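You operate a simulated robot arm through the tools that you are given. There is no shell and no other tool. Be economical: measure what you need, move in short steps, check, and stop when the job is done.

You run a simulated robot arm. Do the job below in one go: nothing can be reset, and whatever is moved stays where it is left.

TASK
Swap the viewer's filter for the blue one, switch it on and set the viewer knob to high.
Fine: the green filter goes in the black slot holder; the viewer stays lit.

Only the result counts: the job must be done as asked and must still hold three seconds after the hand-in. Knocking over, shifting, dropping, spilling or breaking anything else fails it.

THE ROBOT
A 6-joint arm with a two-finger parallel gripper, fixed in place. Base frame: the origin is at the foot of the arm, x ahead of it, y to its left, z up; the work surface is at about z = 0.867. Units: m, rad, N and s.
With the tool pointing down near the work surface it reaches from about 0.32 to 0.7 m from the base axis. Its first joint turns from -2.897 to 2.897 rad. Payload 4.1 kg.
Tool frame: the origin (TCP) lies between the finger pads and is the grasp point; the fingertips stand 0.023 m ahead of it; z points along the fingers, y is the line along which they close. The gripper opens to 0.094 m. The fingers are 0.038 m wide and 0.01 m thick; the gripper's body (0.054 by 0.096 m) begins 0.039 m behind the TCP.
Orientation is that of the tool frame in the base frame, as a unit quaternion [x, y, z, w]. With the fingers straight down and closing along the base's y, the tool's x points along the base's -x, its y along +y and its z along -z.

THE INTERFACE
- The arm moves only by the tool drive_tool. Its argument "commands" is a list of rows, each a list of 7 numbers: the gripper command, from -1 (fully open) to 1 (shut), values between in proportion, then the shift along the tool's x, y, z in m, then the turn, a rotation vector about the tool's x, y, z in rad. In form: [[grip, tx, ty, tz, wx, wy, wz], ...]. A call has 1 to 8 rows; each row shifts and turns the commanded pose from where the row before left it, along the tool's axes as they then stand. Rows are played at 5 a second. More than 0.05 m and 0.15 rad between two rows, or a gripper value outside its range, and nothing of the call is played. A pose out of reach is approached as far as the arm can. The call stops where the force on the tool passes 40 N (or 10 N more than at its start, if that is more) or the arm is blocked; 0.2 s more then pass. Each finger travels about 0.045 m/s and halts on what it meets, pressing with about 35 N; the grip force reading is that of the motor and also rises with nothing between the fingers. The clock runs only during rows and for 0.2 s after the last one: add rows that do not move to give the fingers time. The reply holds the time, the measured pose of the TCP, the force on the tool along the base axes, the opening and the grip force, in the units named above and with some noise, and new pictures: "pictures" is both (left out), scene, wrist or none.
- Cameras (640 x 400 px; columns grow to the right, rows downward): "scene" is fixed at [0.0481, -0.5005, 1.6232]; the picture's right is [0.97, -0.22, 0.00], its down [-0.10, -0.44, -0.89] and it looks along [0.20, 0.87, -0.45] (base axes); focal length 354 px, centre (320, 200). "wrist" rides on the gripper at [0.086, 0.016, -0.074] in the tool frame; the picture's right is [-0.18, 0.98, 0.00], its down [-0.58, -0.11, -0.81] and it looks along [-0.79, -0.15, 0.59] (tool axes); focal length 243 px, centre (320, 200). There is no depth. A picture from a camera that has moved, and an enlarged one, comes with that camera's place and axes in the base frame and with its lens.
- move_column(by): slides the trunk up (or, below 0, down) by that many m; the arm rides with it, the base frame stays. It gives what a move gives, with no picture.
- zoom(camera, box): a new picture of the part [left, top, right, bottom] of that camera's present view, enlarged. It takes no simulated time.
- job_done(): hands the job in; it is judged then, once.

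Work in short steps. Places have to be worked out from the pictures, the camera data and where the tool is seen: move nearer, look again, correct. Check each grasp and each placing, and mend what went wrong. You have 120 turns and 170 pictures in all, those below and enlarged ones among them. Open the gripper and draw the arm clear of the work before you hand the job in, unless the task says otherwise; then end with one line.

The tools are called after "Call:" as a command line: name --pt "numbers of a row" for each row, then --argument value for the rest, lists and objects as JSON in quotes. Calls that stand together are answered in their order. drive_tool: Moves the arm, as the interface text tells. Its arguments: {"type":"object","properties":{"commands":{"type":"array"},"pictures":{"type":"string","enum":["both","scene","wrist","none"]}},"required":["commands"]} The other tools are called the same way: move_column (by) slides the trunk up or down; zoom (camera, box) takes an enlarged picture of a part of a camera's view; job_done () hands the job in.

At the start:

```text
time_s: 0.0
tcp_pos: [0.3989, 0.1611, 1.2628]
orientation: [0.0, 1.0, 0.0, -0.001]
force: [0.1, -0.9, 1.1]
width: 0.0938
grip_force: 0.0
trunk travel left (down, up): [-0.525, 0.065]
```

scene: 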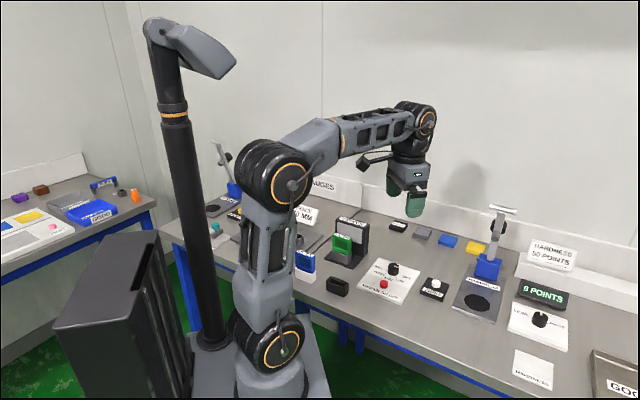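
wrist: 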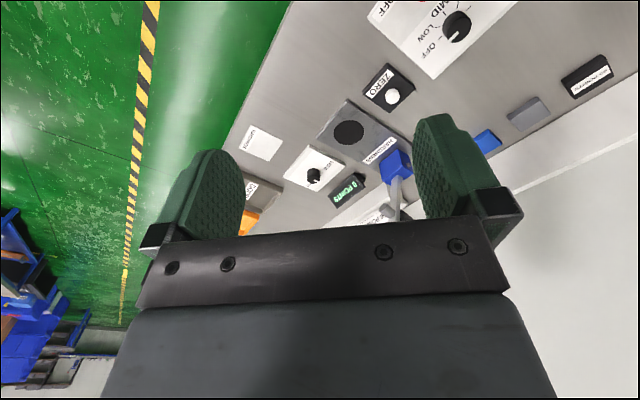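

I start by enlarging the region of the scene with the viewer, filters and knobs.

Call:
zoom --camera "scene" --box '[280, 190, 460, 310]'

Call:
zoom --camera "scene" --box '[190, 140, 350, 260]'

Call:
zoom --camera "scene" --box '[440, 200, 620, 320]'

```text
3.33 times, centred on (370, 250) of scene
camera zoom: at [0.0481, -0.5005, 1.6232], right [0.97, -0.22, 0.0], down [-0.1, -0.44, -0.89], along [0.2, 0.87, -0.45], focal length 1181 px, centre (153, 33)
```

zoom: 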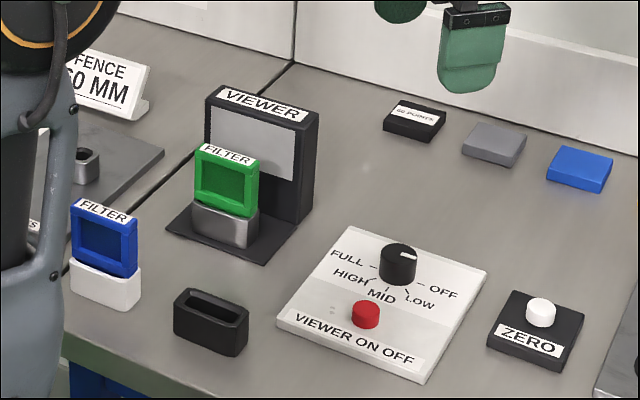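

```text
3.33 times, centred on (270, 200) of scene
camera zoom: at [0.0481, -0.5005, 1.6232], right [0.97, -0.22, 0.0], down [-0.1, -0.44, -0.89], along [0.2, 0.87, -0.45], focal length 1181 px, centre (487, 200)
```

zoom: 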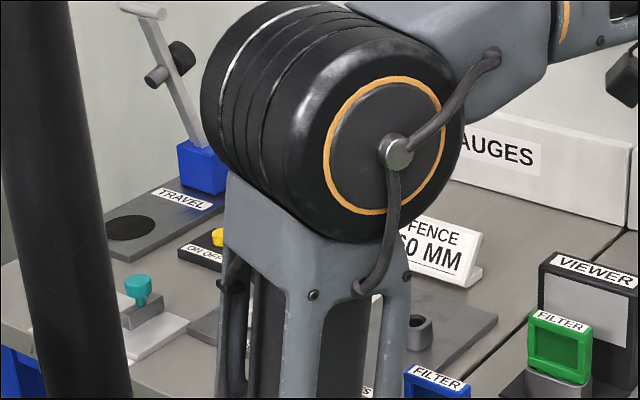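

```text
3.33 times, centred on (530, 260) of scene
camera zoom: at [0.0481, -0.5005, 1.6232], right [0.97, -0.22, 0.0], down [-0.1, -0.44, -0.89], along [0.2, 0.87, -0.45], focal length 1181 px, centre (-380, 0)
```

zoom: 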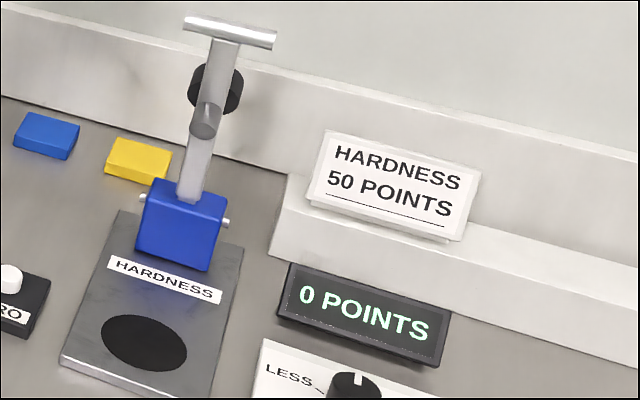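

The viewer holds green, blue is in the white holder, and the black holder is empty. Viewer is around (0.345, 0.465), knob about (0.486, 0.346). I move nearer, then turn the tool to face radially.

Call:
drive_tool --pt "-1 0.0167 0.04 0.0183 0 0 0" --pt "-1 0.0167 0.04 0.0183 0 0 0" --pt "-1 0.0167 0.04 0.0183 0 0 0" --pt "-1 0.0167 0.04 0.0183 0 0 0" --pt "-1 0.0167 0.04 0.0183 0 0 0" --pt "-1 0.0167 0.04 0.0183 0 0 0" --pictures "none"

Call:
drive_tool --pt "-1 0 0 0 0 0 -0.15" --pt "-1 0 0 0 0 0 -0.15" --pt "-1 0 0 0 0 0 -0.15" --pt "-1 0 0 0 0 0 -0.15" --pt "-1 0 0 0 0 0 -0.15" --pt "-1 0 0 0 0 0 -0.15"

```text
time_s: 1.4
tcp_pos: [0.2991, 0.4034, 1.1528]
orientation: [0.0, 1.0, 0.0, 0.0]
force: [0.8, 0.4, 0.1]
width: 0.0942
grip_force: 0.0
trunk travel left (down, up): [-0.525, 0.065]
```

```text
time_s: 2.8
tcp_pos: [0.2971, 0.4012, 1.1527]
orientation: [-0.436, 0.9, 0.0, 0.0]
force: [-0.1, -1.1, 0.3]
width: 0.0941
grip_force: 0.1
trunk travel left (down, up): [-0.525, 0.065]
camera wrist: at [0.231, 0.3437, 1.2278], right [-0.66, 0.75, 0.0], down [0.45, 0.39, 0.81], along [0.61, 0.53, -0.59], focal length 243 px, centre (320, 200)
```

scene: 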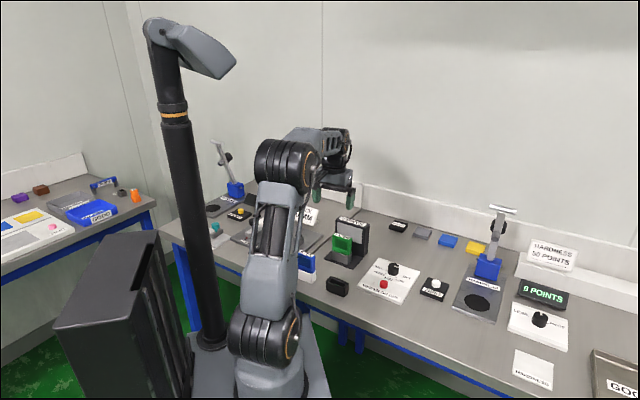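
wrist: 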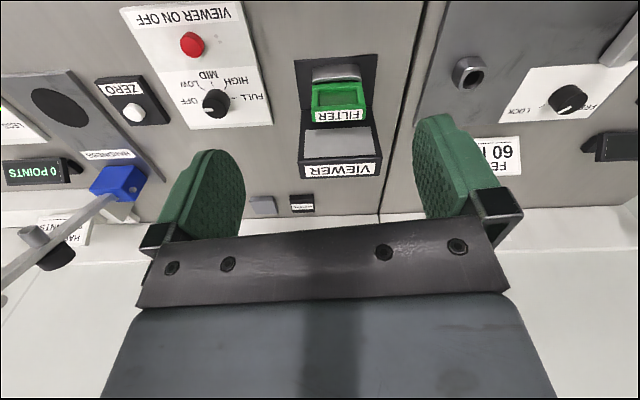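

The wrist image (upside-down) shows the viewer facing about 225°, so the tool's y should be at about 135°. I enlarge for detail.

Call:
zoom --camera "wrist" --box '[270, 30, 420, 190]'

Call:
zoom --camera "wrist" --box '[90, 0, 290, 130]'

```text
2.50 times, centred on (345, 110) of wrist
camera zoom: at [0.231, 0.3437, 1.2278], right [-0.66, 0.75, 0.0], down [0.45, 0.39, 0.81], along [0.61, 0.53, -0.59], focal length 606 px, centre (258, 425)
```

zoom: 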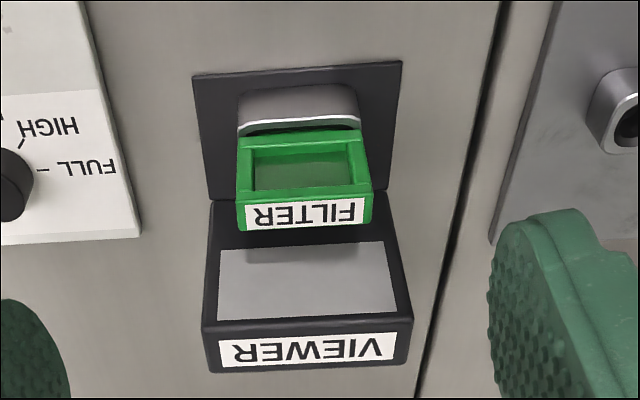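

```text
3.08 times, centred on (190, 65) of wrist
camera zoom: at [0.231, 0.3437, 1.2278], right [-0.66, 0.75, 0.0], down [0.45, 0.39, 0.81], along [0.61, 0.53, -0.59], focal length 746 px, centre (720, 615)
```

zoom: 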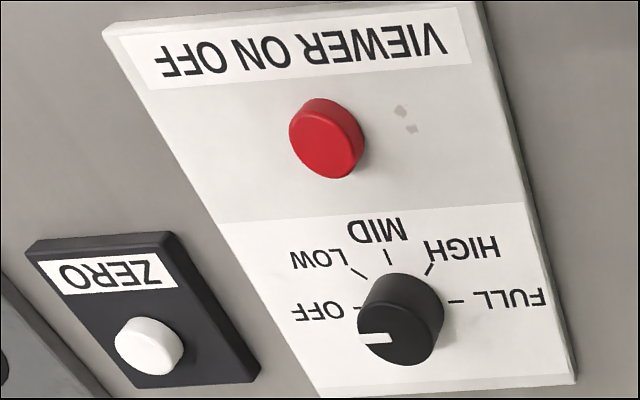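

Green filter top is at about (0.352, 0.480, 0.965), about 0.066 wide at yaw about 135°. Next I align the yaw and back off toward the base to look at the black and blue holders.

Call:
drive_tool --pt "-1 0 0 0 0 0 0.105" --pt "-1 0.04 0 0 0 0 0" --pt "-1 0.04 0 0 0 0 0" --pt "-1 0.04 0 0 0 0 0" --pt "-1 0.035 0 0 0 0 0"

```text
time_s: 4.0
tcp_pos: [0.188, 0.2897, 1.1533]
orientation: [-0.387, 0.922, -0.001, -0.001]
force: [0.4, 0.1, 0.1]
width: 0.0939
grip_force: 0.1
trunk travel left (down, up): [-0.525, 0.065]
camera wrist: at [0.1158, 0.2399, 1.228], right [-0.57, 0.82, 0.0], down [0.48, 0.34, 0.81], along [0.66, 0.46, -0.59], focal length 243 px, centre (320, 200)
```

scene: 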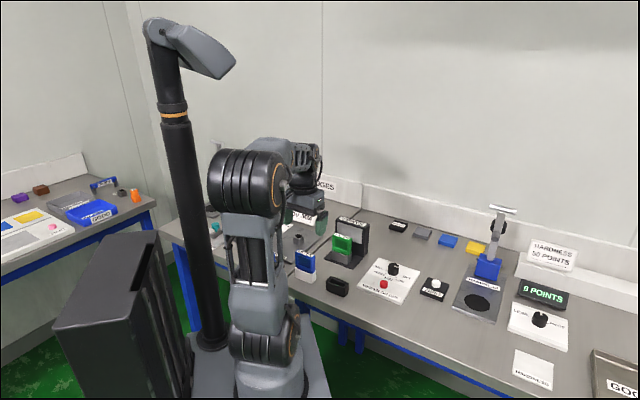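
wrist: 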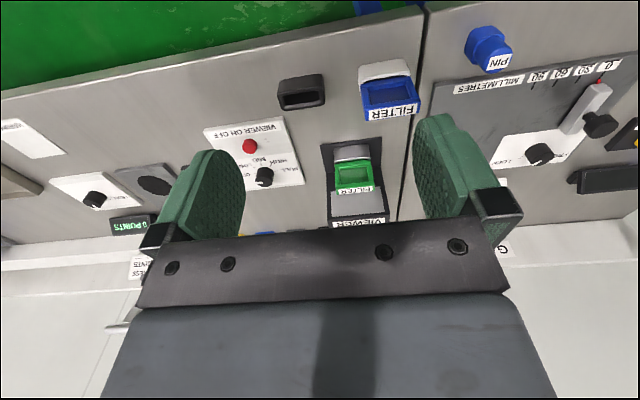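

Both holders are in view; enlarging to measure them.

Call:
zoom --camera "wrist" --box '[260, 40, 440, 150]'

Call:
zoom --camera "scene" --box '[280, 205, 380, 305]'

```text
3.56 times, centred on (350, 95) of wrist
camera zoom: at [0.1158, 0.2399, 1.228], right [-0.57, 0.82, 0.0], down [0.48, 0.34, 0.81], along [0.66, 0.46, -0.59], focal length 863 px, centre (213, 573)
```

zoom: 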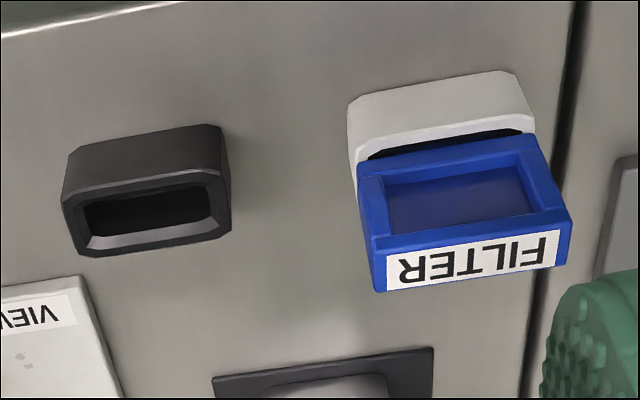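

```text
4.00 times, centred on (330, 255) of scene
camera zoom: at [0.0481, -0.5005, 1.6232], right [0.97, -0.22, 0.0], down [-0.1, -0.44, -0.89], along [0.2, 0.87, -0.45], focal length 1417 px, centre (280, -20)
```

zoom: 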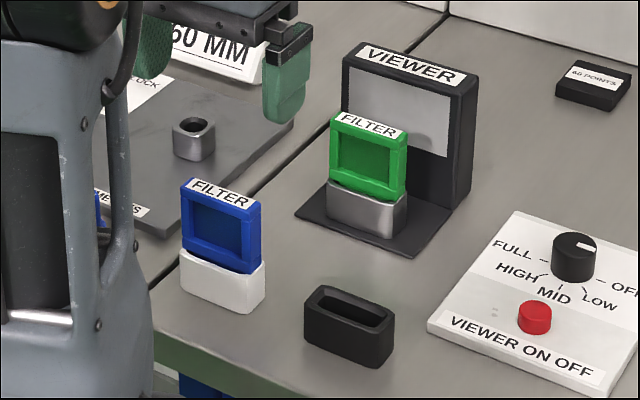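

Blue top about (0.209, 0.412, 0.963), black slot about (0.295, 0.331, 0.90), all at yaw about 135°. Now I go over the green filter.

Call:
drive_tool --pt "-1 -0.0418 0.0027 0.015 0 0 0" --pt "-1 -0.0418 0.0027 0.015 0 0 0" --pt "-1 -0.0418 0.0027 0.015 0 0 0" --pt "-1 -0.0418 0.0027 0.015 0 0 0" --pt "-1 -0.0418 0.0027 0.015 0 0 0" --pt "-1 -0.0418 0.0027 0.015 0 0 0" --pt "-1 0 0 0 0 0 0"

```text
time_s: 5.6
tcp_pos: [0.3538, 0.4811, 1.0626]
orientation: [-0.387, 0.922, -0.001, 0.0]
force: [0.5, 0.7, -0.6]
width: 0.0941
grip_force: 0.0
trunk travel left (down, up): [-0.525, 0.065]
camera wrist: at [0.2811, 0.4313, 1.1375], right [-0.57, 0.82, 0.0], down [0.49, 0.34, 0.81], along [0.66, 0.46, -0.59], focal length 243 px, centre (320, 200)
```

scene: 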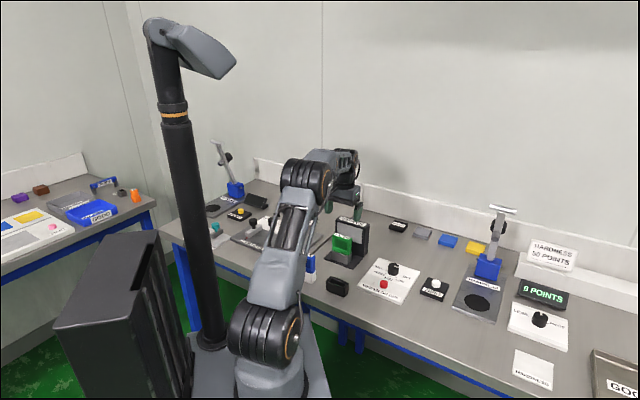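
wrist: 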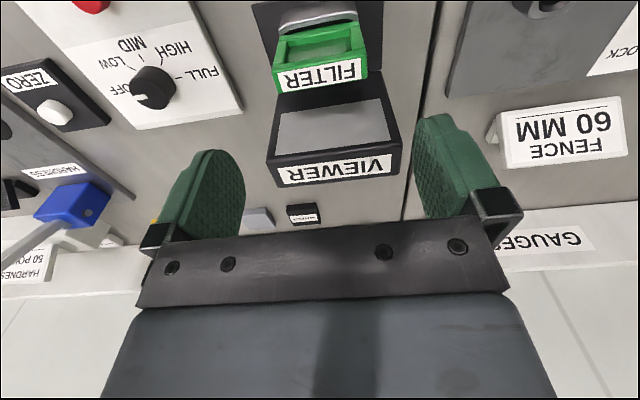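

The filter is within 2–3 mm of the tool axis. I descend with a small correction.

Call:
drive_tool --pt "-1 0.002 0.002 0.03 0 0 0" --pt "-1 0 0 0.03 0 0 0" --pt "-1 0 0 0.03 0 0 0" --pt "-1 0 0 0.024 0 0 0" --pt "-1 0 0 0 0 0 0"

```text
time_s: 6.8
tcp_pos: [0.3517, 0.4811, 0.9486]
orientation: [-0.386, 0.922, 0.001, -0.001]
force: [-0.7, 0.1, -0.1]
width: 0.0938
grip_force: 0.0
trunk travel left (down, up): [-0.525, 0.065]
camera wrist: at [0.2788, 0.4312, 1.0235], right [-0.57, 0.82, 0.0], down [0.48, 0.34, 0.81], along [0.66, 0.46, -0.59], focal length 243 px, centre (320, 200)
```

scene: 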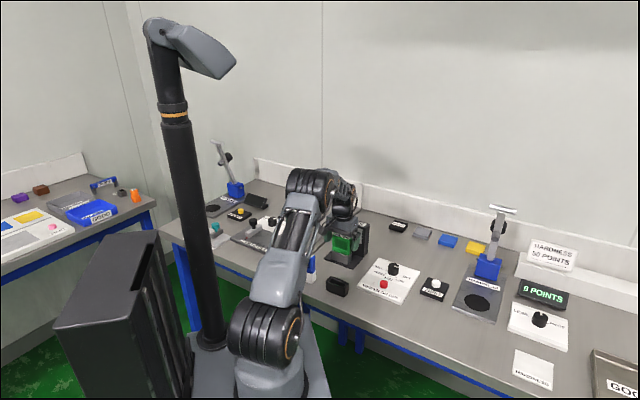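
wrist: 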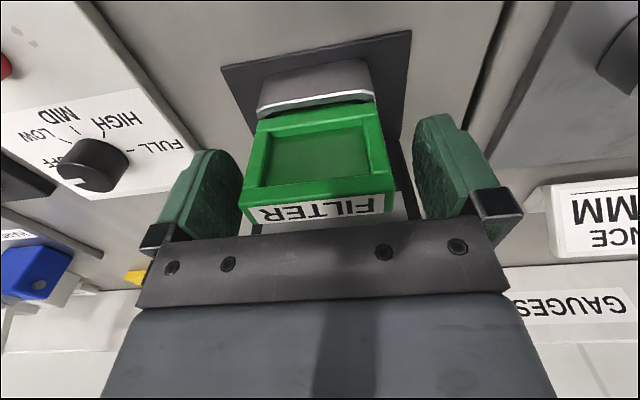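

Filter lies between the pads; I close.

Call:
drive_tool --pt "0.2 0 0 0 0 0 0" --pt "0.6 0 0 0 0 0 0" --pt "1 0 0 0 0 0 0" --pt "1 0 0 0 0 0 0" --pt "1 0 0 0 0 0 0" --pictures "wrist"

```text
time_s: 8.0
tcp_pos: [0.3518, 0.482, 0.9503]
orientation: [-0.387, 0.922, 0.0, -0.001]
force: [1.6, -0.7, -0.1]
width: 0.0671
grip_force: 34.9
trunk travel left (down, up): [-0.525, 0.065]
camera wrist: at [0.2791, 0.431, 1.0238], right [-0.57, 0.82, 0.0], down [0.48, 0.34, 0.81], along [0.66, 0.46, -0.59], focal length 243 px, centre (320, 200)
```

wrist: 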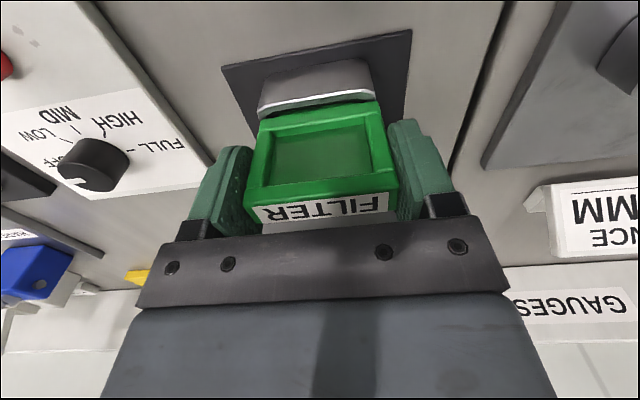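

Gripped (0.067 m). I record this seat pose (TCP 0.352, 0.4815, 0.949) and lift.

Call:
drive_tool --pt "1 0 0 -0.02 0 0 0" --pt "1 0 0 -0.025 0 0 0" --pt "1 0 0 -0.03 0 0 0" --pt "1 0 0 -0.025 0 0 0" --pt "1 0 0 0 0 0 0"

```text
time_s: 9.2
tcp_pos: [0.3508, 0.4811, 1.0498]
orientation: [-0.387, 0.922, 0.001, 0.0]
force: [0.2, -0.5, -1.0]
width: 0.0673
grip_force: 35.2
trunk travel left (down, up): [-0.525, 0.065]
camera wrist: at [0.2786, 0.4313, 1.124], right [-0.57, 0.82, 0.0], down [0.48, 0.34, 0.81], along [0.66, 0.46, -0.59], focal length 243 px, centre (320, 200)
```

scene: 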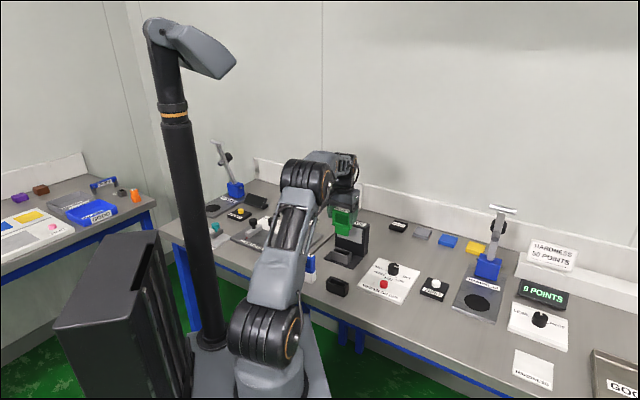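
wrist: 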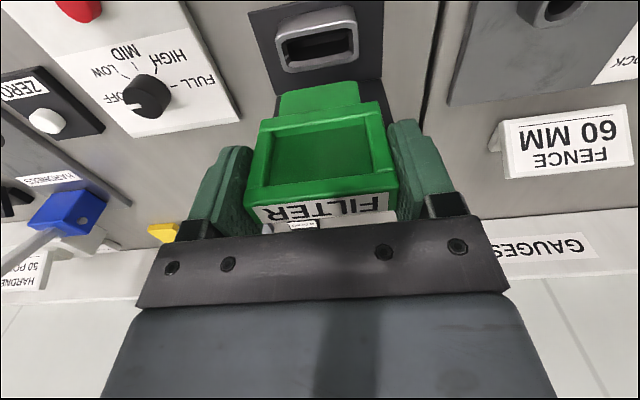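

Lifted; the tongue and slot show clearly. I enlarge to calibrate where an aligned slot appears.

Call:
zoom --camera "wrist" --box '[230, 0, 410, 110]'

```text
3.56 times, centred on (320, 55) of wrist
camera zoom: at [0.2786, 0.4313, 1.124], right [-0.57, 0.82, 0.0], down [0.48, 0.34, 0.81], along [0.66, 0.46, -0.59], focal length 863 px, centre (320, 716)
```

zoom: 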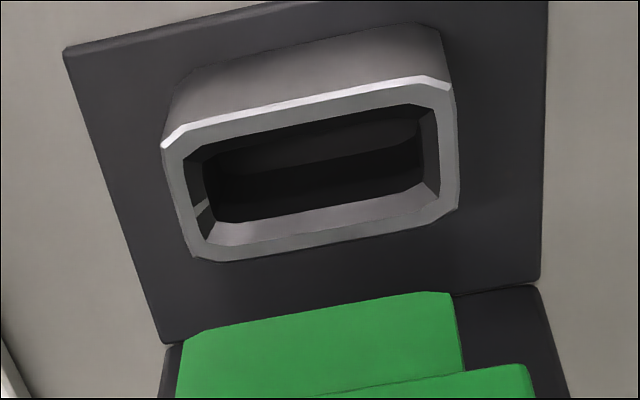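

The socket ray agrees with its known place and gives rim z≈0.90, so calibration is good. I move over the black holder.

Call:
drive_tool --pt "1 0.0366 -0.0162 0 0 0 0" --pt "1 0.0366 -0.0162 0 0 0 0" --pt "1 0.0366 -0.0162 0 0 0 0" --pt "1 0.0366 -0.0162 0 0 0 0" --pt "1 0 0 0 0 0 0"

Call:
zoom --camera "wrist" --box '[230, 0, 410, 110]'

```text
time_s: 10.4
tcp_pos: [0.2939, 0.3313, 1.0482]
orientation: [-0.387, 0.922, -0.001, 0.0]
force: [0.2, -0.5, -0.2]
width: 0.0673
grip_force: 35.2
trunk travel left (down, up): [-0.525, 0.065]
camera wrist: at [0.2212, 0.2804, 1.1238], right [-0.57, 0.82, 0.0], down [0.48, 0.34, 0.81], along [0.66, 0.46, -0.59], focal length 243 px, centre (320, 200)
```

scene: 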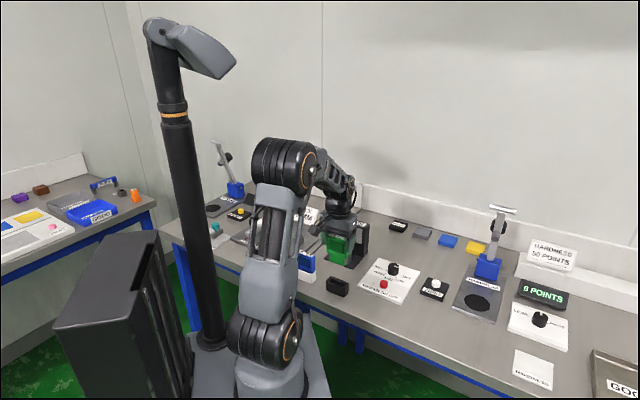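
wrist: 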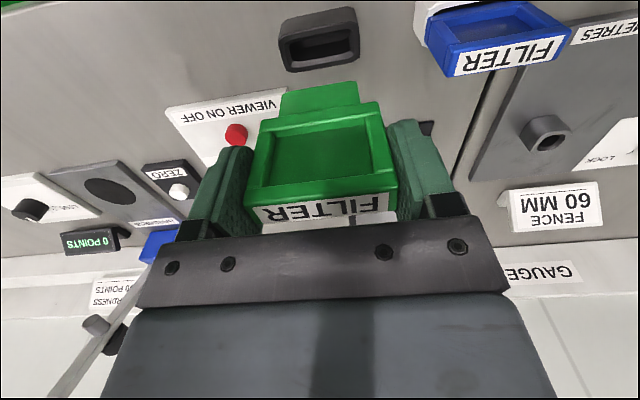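

```text
3.56 times, centred on (320, 55) of wrist
camera zoom: at [0.2212, 0.2804, 1.1238], right [-0.57, 0.82, 0.0], down [0.48, 0.34, 0.81], along [0.66, 0.46, -0.59], focal length 863 px, centre (320, 716)
```

zoom: 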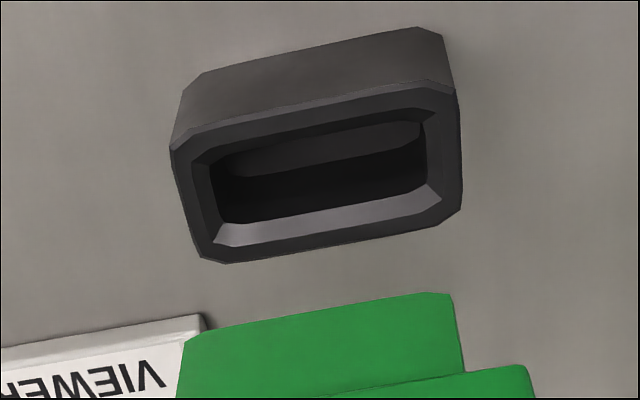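

The slot is slightly off: about 3 mm further out and 1.5 mm along +tool y, with a rim a few mm lower. I correct and descend until the tongue is just above the rim.

Call:
drive_tool --pt "1 -0.003 0.0015 0.02 0 0 0" --pt "1 0 0 0.02 0 0 0" --pt "1 0 0 0.02 0 0 0" --pt "1 0 0 0 0 0 0" --pictures "none"

Call:
zoom --camera "wrist" --box '[220, 0, 420, 125]'

Call:
zoom --camera "scene" --box '[290, 205, 390, 305]'

```text
time_s: 11.4
tcp_pos: [0.296, 0.3353, 0.9897]
orientation: [-0.386, 0.922, 0.0, 0.001]
force: [0.2, 0.0, 0.2]
width: 0.0673
grip_force: 35.0
trunk travel left (down, up): [-0.525, 0.065]
```

```text
3.20 times, centred on (320, 62) of wrist
camera zoom: at [0.2222, 0.2843, 1.0633], right [-0.57, 0.82, 0.0], down [0.48, 0.34, 0.81], along [0.66, 0.46, -0.59], focal length 776 px, centre (320, 640)
```

zoom: 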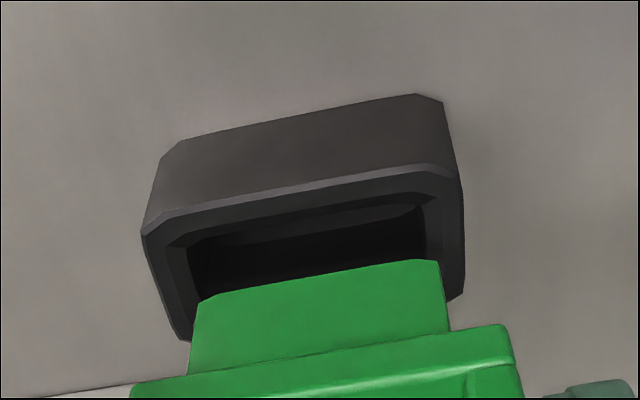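

```text
4.00 times, centred on (340, 255) of scene
camera zoom: at [0.0481, -0.5005, 1.6232], right [0.97, -0.22, 0.0], down [-0.1, -0.44, -0.89], along [0.2, 0.87, -0.45], focal length 1417 px, centre (240, -20)
```

zoom: 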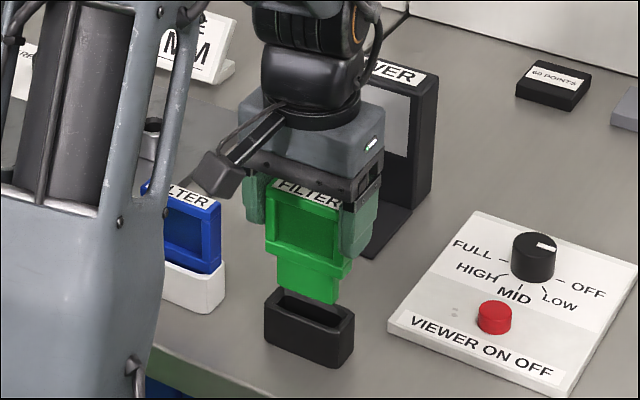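

Alignment is within about 1 mm and the slot is chamfered. I lower gently.

Call:
drive_tool --pt "1 -0.0005 -0.0005 0.012 0 0 0" --pt "1 0 0 0.01 0 0 0" --pt "1 0 0 0.008 0 0 0" --pt "1 0 0 0 0 0 0"

Call:
zoom --camera "wrist" --box '[220, 0, 420, 125]'

```text
time_s: 12.4
tcp_pos: [0.2951, 0.3339, 0.9585]
orientation: [-0.387, 0.922, -0.001, -0.001]
force: [0.9, -3.5, -1.5]
width: 0.0673
grip_force: 35.2
trunk travel left (down, up): [-0.525, 0.065]
camera wrist: at [0.2235, 0.2836, 1.0334], right [-0.57, 0.82, 0.0], down [0.49, 0.34, 0.81], along [0.66, 0.46, -0.59], focal length 243 px, centre (320, 200)
```

scene: 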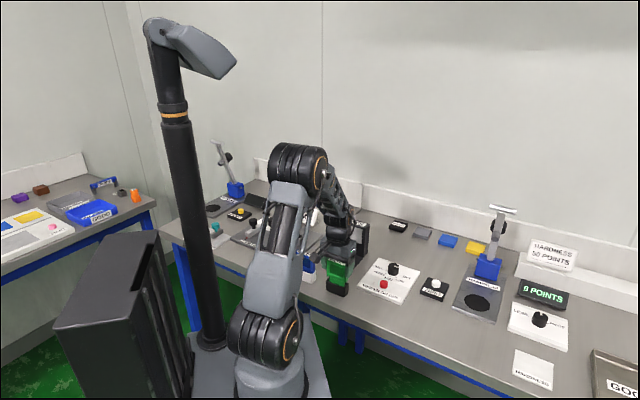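
wrist: 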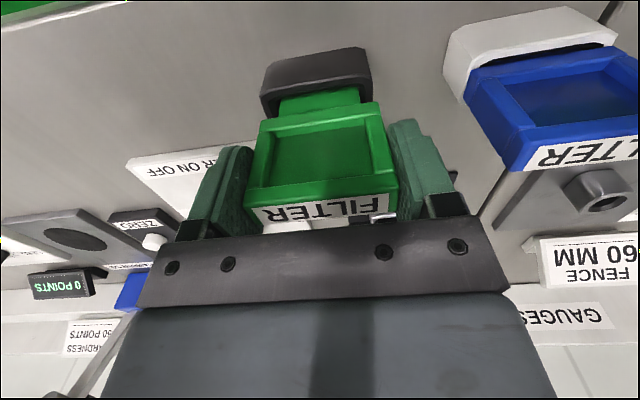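

```text
3.20 times, centred on (320, 62) of wrist
camera zoom: at [0.2235, 0.2836, 1.0334], right [-0.57, 0.82, 0.0], down [0.49, 0.34, 0.81], along [0.66, 0.46, -0.59], focal length 776 px, centre (320, 640)
```

zoom: 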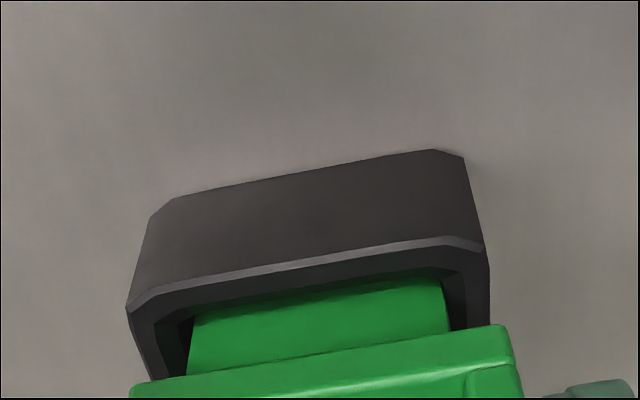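

The tongue is in the slot with light contact. I continue down in small steps.

Call:
drive_tool --pt "1 0.0008 0 0.005 0 0 0" --pt "1 0 0 0.005 0 0 0" --pt "1 0 0 0.004 0 0 0" --pt "1 0 0 0 0 0 0" --pictures "none"

Call:
zoom --camera "wrist" --box '[220, 0, 420, 125]'

```text
time_s: 13.4
tcp_pos: [0.2966, 0.3344, 0.9452]
orientation: [-0.387, 0.922, -0.001, 0.0]
force: [4.1, -2.8, 2.5]
width: 0.0671
grip_force: 34.7
trunk travel left (down, up): [-0.525, 0.065]
```

```text
3.20 times, centred on (320, 62) of wrist
camera zoom: at [0.2233, 0.2833, 1.0197], right [-0.57, 0.82, 0.0], down [0.48, 0.34, 0.81], along [0.66, 0.46, -0.59], focal length 776 px, centre (320, 640)
```

zoom: 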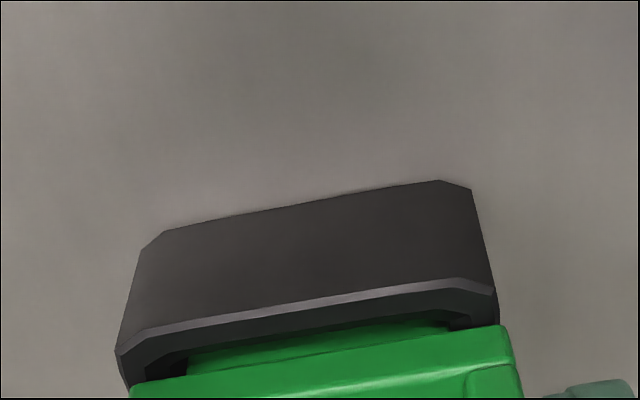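

There's a small side force along -tool y, so I relax that by 1 mm and lower the last few mm.

Call:
drive_tool --pt "1 0 -0.001 0.002 0 0 0" --pt "1 0 0 0.002 0 0 0" --pt "1 0 0 0.002 0 0 0" --pt "1 0 0 0 0 0 0" --pictures "none"

Call:
zoom --camera "wrist" --box '[220, 0, 420, 125]'

```text
time_s: 14.4
tcp_pos: [0.2969, 0.3329, 0.9401]
orientation: [-0.388, 0.922, 0.001, 0.002]
force: [3.7, 0.3, 25.1]
width: 0.0676
grip_force: 35.0
trunk travel left (down, up): [-0.525, 0.065]
```

```text
3.20 times, centred on (320, 62) of wrist
camera zoom: at [0.2233, 0.2824, 1.0147], right [-0.57, 0.82, 0.0], down [0.48, 0.34, 0.81], along [0.66, 0.46, -0.59], focal length 776 px, centre (320, 640)
```

zoom: 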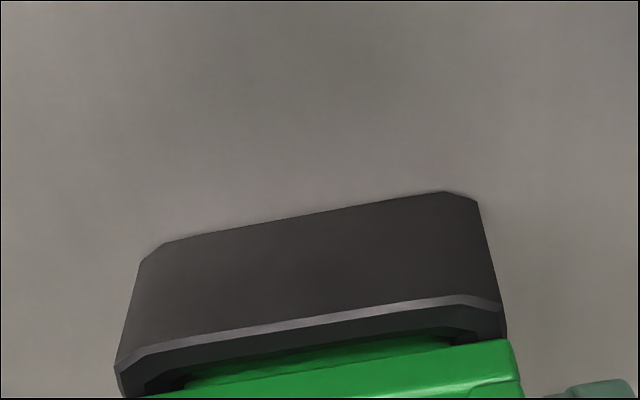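

25 N upward at the expected depth (0.940): seated. I unload 1 mm, open, and rise.

Call:
drive_tool --pt "1 0 0 -0.001 0 0 0" --pt "0.2 0 0 0 0 0 0" --pt "-0.4 0 0 0 0 0 0" --pt "-1 0 0 0 0 0 0" --pt "-1 0 0 0 0 0 0" --pictures "none"

Call:
drive_tool --pt "-1 0 0 -0.03 0 0 0" --pt "-1 0 0 -0.04 0 0 0" --pt "-1 0 0 -0.04 0 0 0" --pt "-1 0 0 0 0 0 0"

```text
time_s: 15.6
tcp_pos: [0.2956, 0.3336, 0.9392]
orientation: [-0.387, 0.922, 0.0, 0.0]
force: [-0.7, -0.7, 0.3]
width: 0.0939
grip_force: 0.2
trunk travel left (down, up): [-0.525, 0.065]
```

```text
time_s: 16.6
tcp_pos: [0.2973, 0.3339, 1.0493]
orientation: [-0.387, 0.922, 0.0, 0.0]
force: [-0.6, -0.4, 1.3]
width: 0.0942
grip_force: 0.0
trunk travel left (down, up): [-0.525, 0.065]
camera wrist: at [0.224, 0.2829, 1.1245], right [-0.57, 0.82, 0.0], down [0.48, 0.34, 0.81], along [0.66, 0.46, -0.59], focal length 243 px, centre (320, 200)
```

scene: 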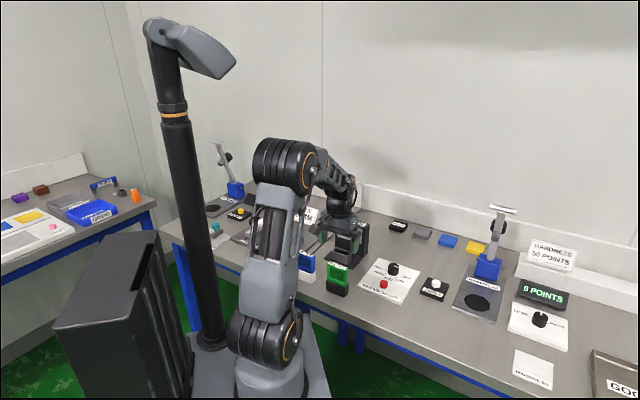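
wrist: 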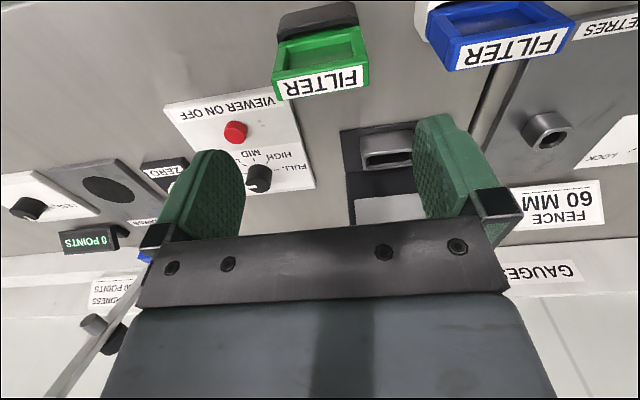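

Green stands in the black holder. Blue is at about (0.211, 0.416); I move above it.

Call:
drive_tool --pt "-1 0.0005 0.04 0 0 0 0" --pt "-1 0.0006 0.04 0 0 0 0" --pt "-1 0.0006 0.0388 0 0 0 0" --pt "-1 0 0 0 0 0 0" --pictures "wrist"

Call:
zoom --camera "wrist" --box '[230, 0, 410, 110]'

```text
time_s: 17.6
tcp_pos: [0.2105, 0.4155, 1.0499]
orientation: [-0.386, 0.922, 0.0, -0.001]
force: [-0.1, 1.6, -0.4]
width: 0.0941
grip_force: 0.2
trunk travel left (down, up): [-0.525, 0.065]
camera wrist: at [0.1379, 0.365, 1.1251], right [-0.57, 0.82, 0.0], down [0.48, 0.34, 0.81], along [0.66, 0.46, -0.59], focal length 243 px, centre (320, 200)
```

wrist: 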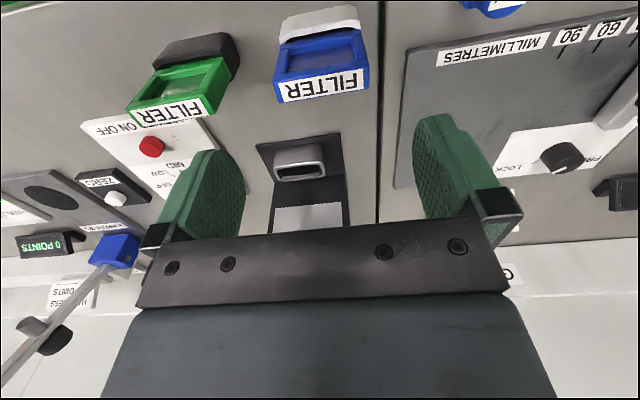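

```text
3.56 times, centred on (320, 55) of wrist
camera zoom: at [0.1379, 0.365, 1.1251], right [-0.57, 0.82, 0.0], down [0.48, 0.34, 0.81], along [0.66, 0.46, -0.59], focal length 863 px, centre (320, 716)
```

zoom: 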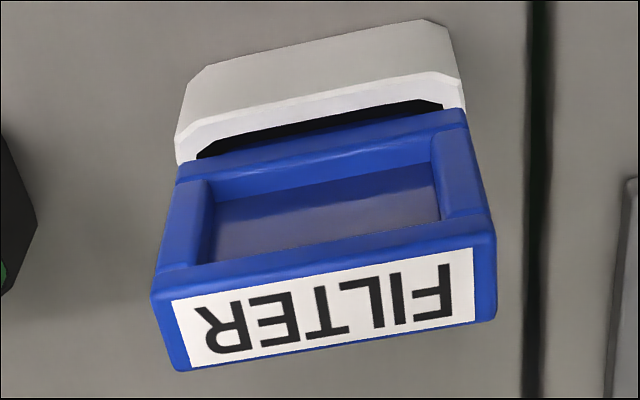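

Blue is at the same image place as green was, but about 1.5 mm further out. I correct and descend to the same relative height (0.9405).

Call:
drive_tool --pt "-1 -0.0015 0 0.03 0 0 0" --pt "-1 0 0 0.03 0 0 0" --pt "-1 0 0 0.03 0 0 0" --pt "-1 0 0 0.0194 0 0 0" --pt "-1 0 0 0 0 0 0" --pictures "wrist"

```text
time_s: 18.8
tcp_pos: [0.2129, 0.4174, 0.9403]
orientation: [-0.387, 0.922, 0.0, 0.0]
force: [1.1, 0.3, 0.2]
width: 0.0941
grip_force: 0.0
trunk travel left (down, up): [-0.525, 0.065]
camera wrist: at [0.1389, 0.366, 1.0149], right [-0.57, 0.82, 0.0], down [0.48, 0.34, 0.81], along [0.66, 0.46, -0.59], focal length 243 px, centre (320, 200)
```

wrist: 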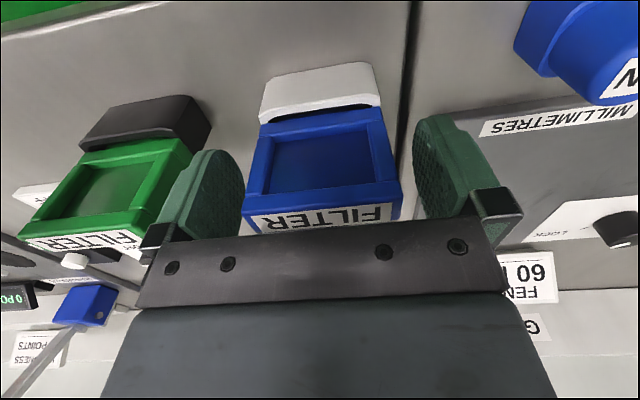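

Blue is between the pads; closing and lifting.

Call:
drive_tool --pt "0.2 0 0 0 0 0 0" --pt "0.6 0 0 0 0 0 0" --pt "1 0 0 0 0 0 0" --pt "1 0 0 0 0 0 0" --pt "1 0 0 0 0 0 0" --pictures "wrist"

Call:
drive_tool --pt "1 0 0 -0.02 0 0 0" --pt "1 0 0 -0.025 0 0 0" --pt "1 0 0 -0.035 0 0 0" --pt "1 0 0 -0.03 0 0 0" --pt "1 0 0 0 0 0 0" --pictures "wrist"

Call:
zoom --camera "wrist" --box '[230, 0, 410, 110]'

```text
time_s: 20.0
tcp_pos: [0.2114, 0.4158, 0.9393]
orientation: [-0.387, 0.922, 0.0, 0.0]
force: [-0.5, -0.2, 0.5]
width: 0.0675
grip_force: 35.3
trunk travel left (down, up): [-0.525, 0.065]
camera wrist: at [0.1389, 0.3661, 1.0151], right [-0.57, 0.82, 0.0], down [0.48, 0.34, 0.81], along [0.66, 0.46, -0.59], focal length 243 px, centre (320, 200)
```

wrist: 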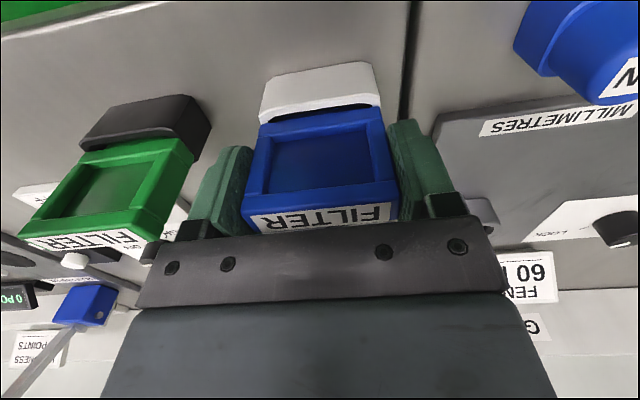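

```text
time_s: 21.2
tcp_pos: [0.2123, 0.4168, 1.0513]
orientation: [-0.386, 0.922, 0.0, -0.001]
force: [0.7, 0.4, -0.3]
width: 0.0673
grip_force: 34.6
trunk travel left (down, up): [-0.525, 0.065]
camera wrist: at [0.1391, 0.3659, 1.1265], right [-0.57, 0.82, 0.0], down [0.48, 0.34, 0.81], along [0.66, 0.46, -0.59], focal length 243 px, centre (320, 200)
```

wrist: 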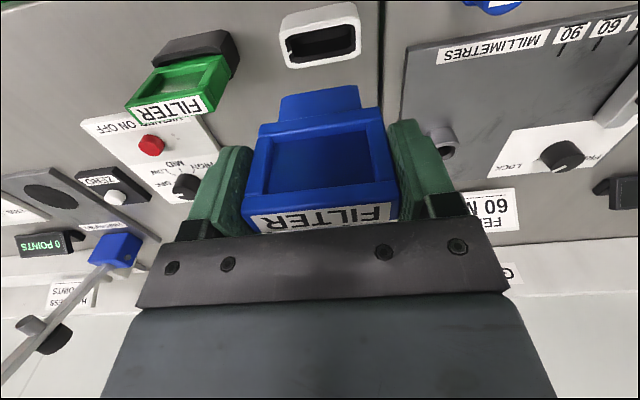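

```text
3.56 times, centred on (320, 55) of wrist
camera zoom: at [0.1391, 0.3659, 1.1265], right [-0.57, 0.82, 0.0], down [0.48, 0.34, 0.81], along [0.66, 0.46, -0.59], focal length 863 px, centre (320, 716)
```

zoom: 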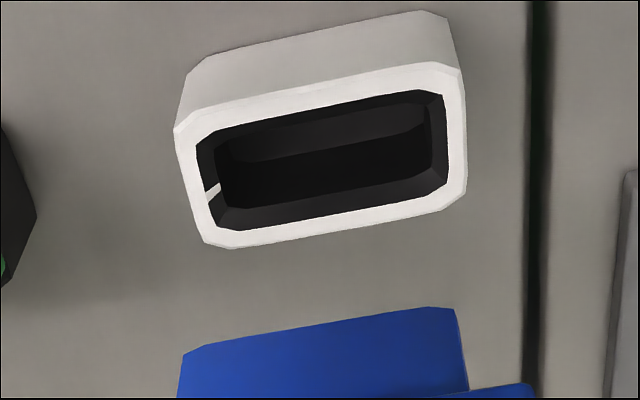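

Blue is held, sitting about 3 mm further out in the grip than green was, so the viewer target is about (0.350, 0.479). Moving there at height.

Call:
drive_tool --pt "1 -0.0353 -0.0137 0 0 0 0" --pt "1 -0.0353 -0.0137 0 0 0 0" --pt "1 -0.0353 -0.0137 0 0 0 0" --pt "1 -0.0353 -0.0137 0 0 0 0" --pt "1 0 0 0 0 0 0" --pictures "none"

Call:
zoom --camera "wrist" --box '[230, 0, 410, 110]'

```text
time_s: 22.4
tcp_pos: [0.3501, 0.4798, 1.0507]
orientation: [-0.387, 0.922, 0.0, -0.001]
force: [-0.5, 0.1, 0.1]
width: 0.0672
grip_force: 34.7
trunk travel left (down, up): [-0.525, 0.065]
```

```text
3.56 times, centred on (320, 55) of wrist
camera zoom: at [0.2771, 0.4292, 1.1258], right [-0.57, 0.82, 0.0], down [0.48, 0.34, 0.81], along [0.66, 0.46, -0.59], focal length 863 px, centre (320, 716)
```

zoom: 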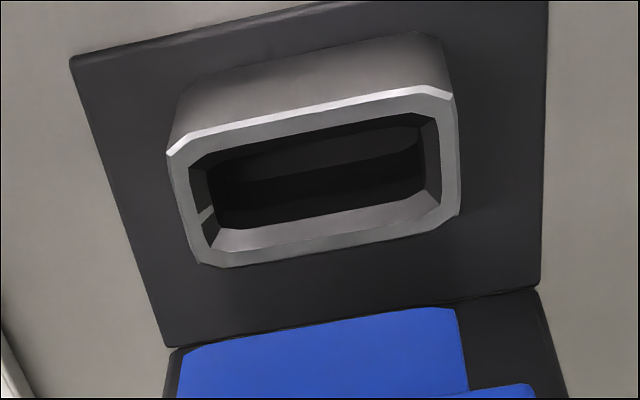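

Alignment matches the reference within about 1 mm. I trim 0.8 mm and descend partway.

Call:
drive_tool --pt "1 0.0004 0.0008 0.02 0 0 0" --pt "1 0 0 0.02 0 0 0" --pt "1 0 0 0.02 0 0 0" --pt "1 0 0 0.01 0 0 0" --pt "1 0 0 0 0 0 0" --pictures "none"

Call:
zoom --camera "wrist" --box '[220, 0, 420, 125]'

```text
time_s: 23.6
tcp_pos: [0.3487, 0.4803, 0.9802]
orientation: [-0.386, 0.922, 0.0, 0.0]
force: [-0.3, -0.3, -0.2]
width: 0.0675
grip_force: 35.0
trunk travel left (down, up): [-0.525, 0.065]
```

```text
3.20 times, centred on (320, 62) of wrist
camera zoom: at [0.2757, 0.4291, 1.0554], right [-0.57, 0.82, 0.0], down [0.48, 0.34, 0.81], along [0.66, 0.46, -0.59], focal length 776 px, centre (320, 640)
```

zoom: 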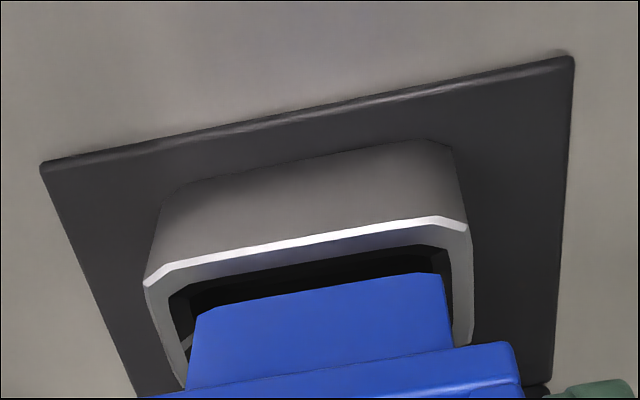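

Looks centred; lowering into the slot in small steps.

Call:
drive_tool --pt "1 0 0 0.006 0 0 0" --pt "1 0 0 0.006 0 0 0" --pt "1 0 0 0.005 0 0 0" --pt "1 0 0 0 0 0 0" --pictures "none"

Call:
zoom --camera "wrist" --box '[220, 0, 420, 125]'

```text
time_s: 24.6
tcp_pos: [0.3499, 0.4785, 0.9669]
orientation: [-0.387, 0.922, 0.002, 0.002]
force: [6.9, 2.5, 23.9]
width: 0.0678
grip_force: 35.0
trunk travel left (down, up): [-0.525, 0.065]
```

```text
3.20 times, centred on (320, 62) of wrist
camera zoom: at [0.2762, 0.4279, 1.0408], right [-0.57, 0.82, 0.0], down [0.48, 0.33, 0.81], along [0.66, 0.46, -0.59], focal length 776 px, centre (320, 640)
```

zoom: 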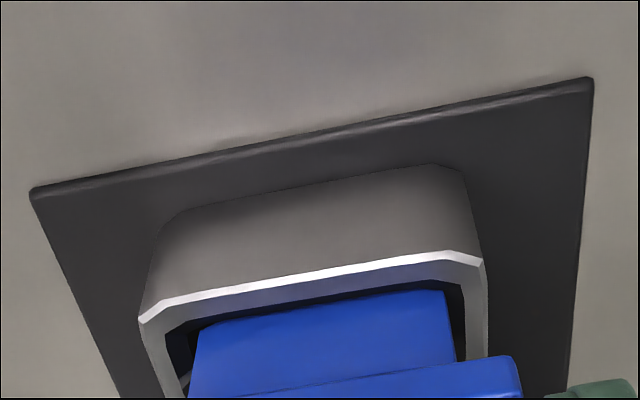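

It is resting on the chamfer (24 N) before entering. I look closer to find which way to shift.

Call:
zoom --camera "wrist" --box '[260, 70, 380, 130]'

Call:
zoom --camera "scene" --box '[320, 220, 380, 280]'

```text
5.33 times, centred on (320, 100) of wrist
camera zoom: at [0.2762, 0.4279, 1.0408], right [-0.57, 0.82, 0.0], down [0.48, 0.33, 0.81], along [0.66, 0.46, -0.59], focal length 1294 px, centre (320, 733)
```

zoom: 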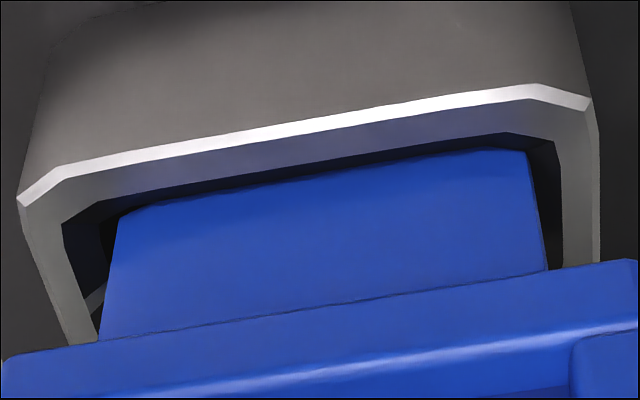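

```text
6.67 times, centred on (350, 250) of scene
camera zoom: at [0.0481, -0.5005, 1.6232], right [0.97, -0.22, 0.0], down [-0.1, -0.44, -0.89], along [0.2, 0.87, -0.45], focal length 2361 px, centre (120, -133)
```

zoom: 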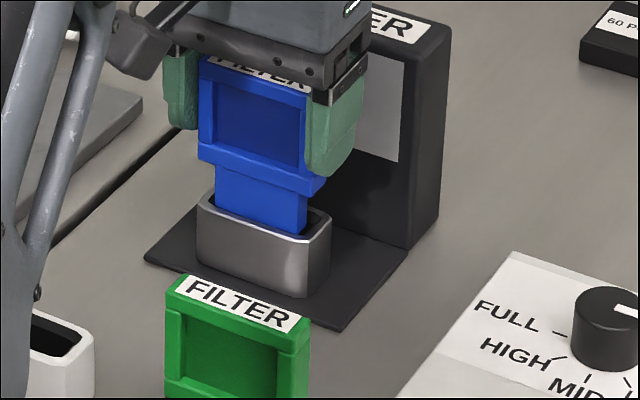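

The tongue bears on the near chamfer and slightly to the right. I lift 5 mm, shift 2.5 mm outward and 1 mm left, then lower again.

Call:
drive_tool --pt "1 0 0 -0.005 0 0 0" --pt "1 -0.0025 -0.001 -0.003 0 0 0" --pt "1 0 0 0.005 0 0 0" --pt "1 0 0 0.003 0 0 0" --pt "1 0 0 0.003 0 0 0" --pt "1 0 0 0 0 0 0" --pictures "none"

Call:
zoom --camera "wrist" --box '[260, 70, 380, 130]'

```text
time_s: 26.0
tcp_pos: [0.3513, 0.4798, 0.9593]
orientation: [-0.386, 0.922, 0.001, 0.0]
force: [2.0, -2.2, -1.0]
width: 0.0675
grip_force: 35.2
trunk travel left (down, up): [-0.525, 0.065]
```

```text
5.33 times, centred on (320, 100) of wrist
camera zoom: at [0.2782, 0.4296, 1.035], right [-0.57, 0.82, 0.0], down [0.49, 0.34, 0.81], along [0.66, 0.46, -0.59], focal length 1294 px, centre (320, 733)
```

zoom: 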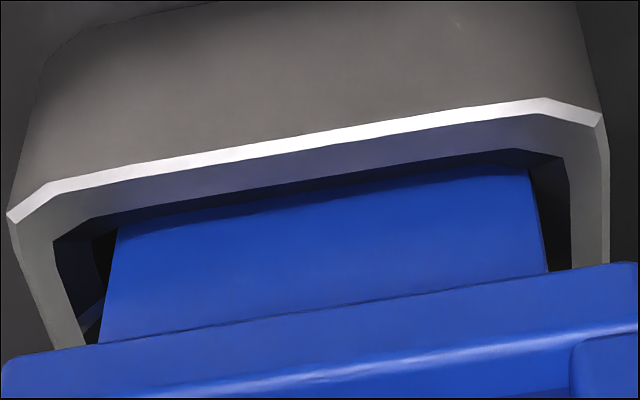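

It has entered now with little force. Continuing down.

Call:
drive_tool --pt "1 0 -0.0006 0.004 0 0 0" --pt "1 0 0 0.004 0 0 0" --pt "1 0 0 0.003 0 0 0" --pt "1 0 0 0 0 0 0" --pictures "none"

```text
time_s: 27.0
tcp_pos: [0.3512, 0.4798, 0.9485]
orientation: [-0.387, 0.922, 0.0, 0.0]
force: [0.6, 0.0, -0.3]
width: 0.0672
grip_force: 35.3
trunk travel left (down, up): [-0.525, 0.065]
```

No load yet; lowering a few more mm until it seats.

Call:
drive_tool --pt "1 0 0 0.0015 0 0 0" --pt "1 0 0 0.0015 0 0 0" --pt "1 0 0 0 0 0 0" --pictures "wrist"

```text
time_s: 27.8
tcp_pos: [0.3521, 0.4792, 0.9468]
orientation: [-0.386, 0.922, 0.0, 0.0]
force: [-0.2, -0.7, -0.9]
width: 0.0675
grip_force: 34.4
trunk travel left (down, up): [-0.525, 0.065]
camera wrist: at [0.2787, 0.4294, 1.0213], right [-0.57, 0.82, 0.0], down [0.48, 0.34, 0.81], along [0.66, 0.46, -0.59], focal length 243 px, centre (320, 200)
```

wrist: 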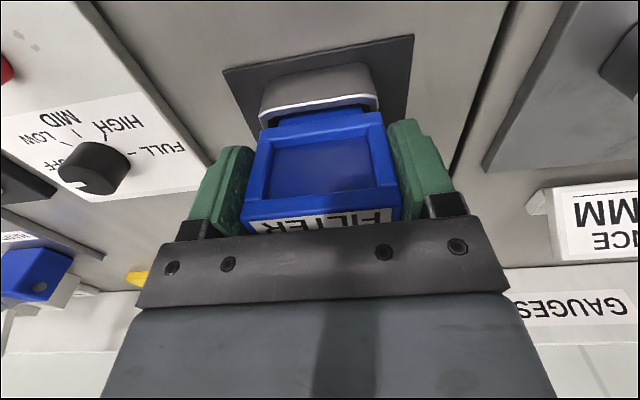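

A strip of tongue is still visible, so blue sits higher in the grip; lowering further.

Call:
drive_tool --pt "1 0 0 0.002 0 0 0" --pt "1 0 0 0.0015 0 0 0" --pt "1 0 0 0.0015 0 0 0" --pt "1 0 0 0 0 0 0" --pictures "wrist"

```text
time_s: 28.8
tcp_pos: [0.3518, 0.4798, 0.9413]
orientation: [-0.387, 0.922, 0.0, 0.0]
force: [-0.4, 0.5, 0.4]
width: 0.067
grip_force: 35.1
trunk travel left (down, up): [-0.525, 0.065]
camera wrist: at [0.2788, 0.4292, 1.0167], right [-0.57, 0.82, 0.0], down [0.48, 0.34, 0.81], along [0.66, 0.46, -0.59], focal length 243 px, centre (320, 200)
```

wrist: 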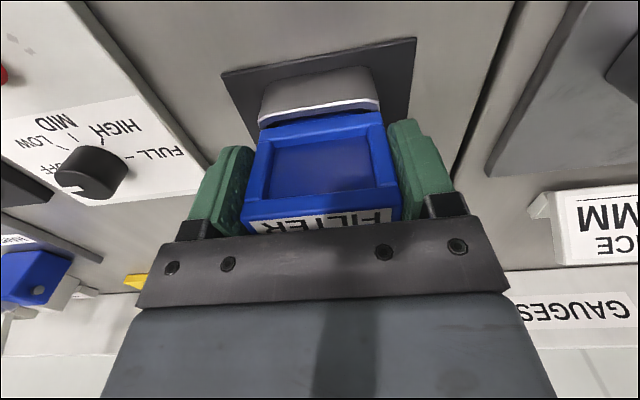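

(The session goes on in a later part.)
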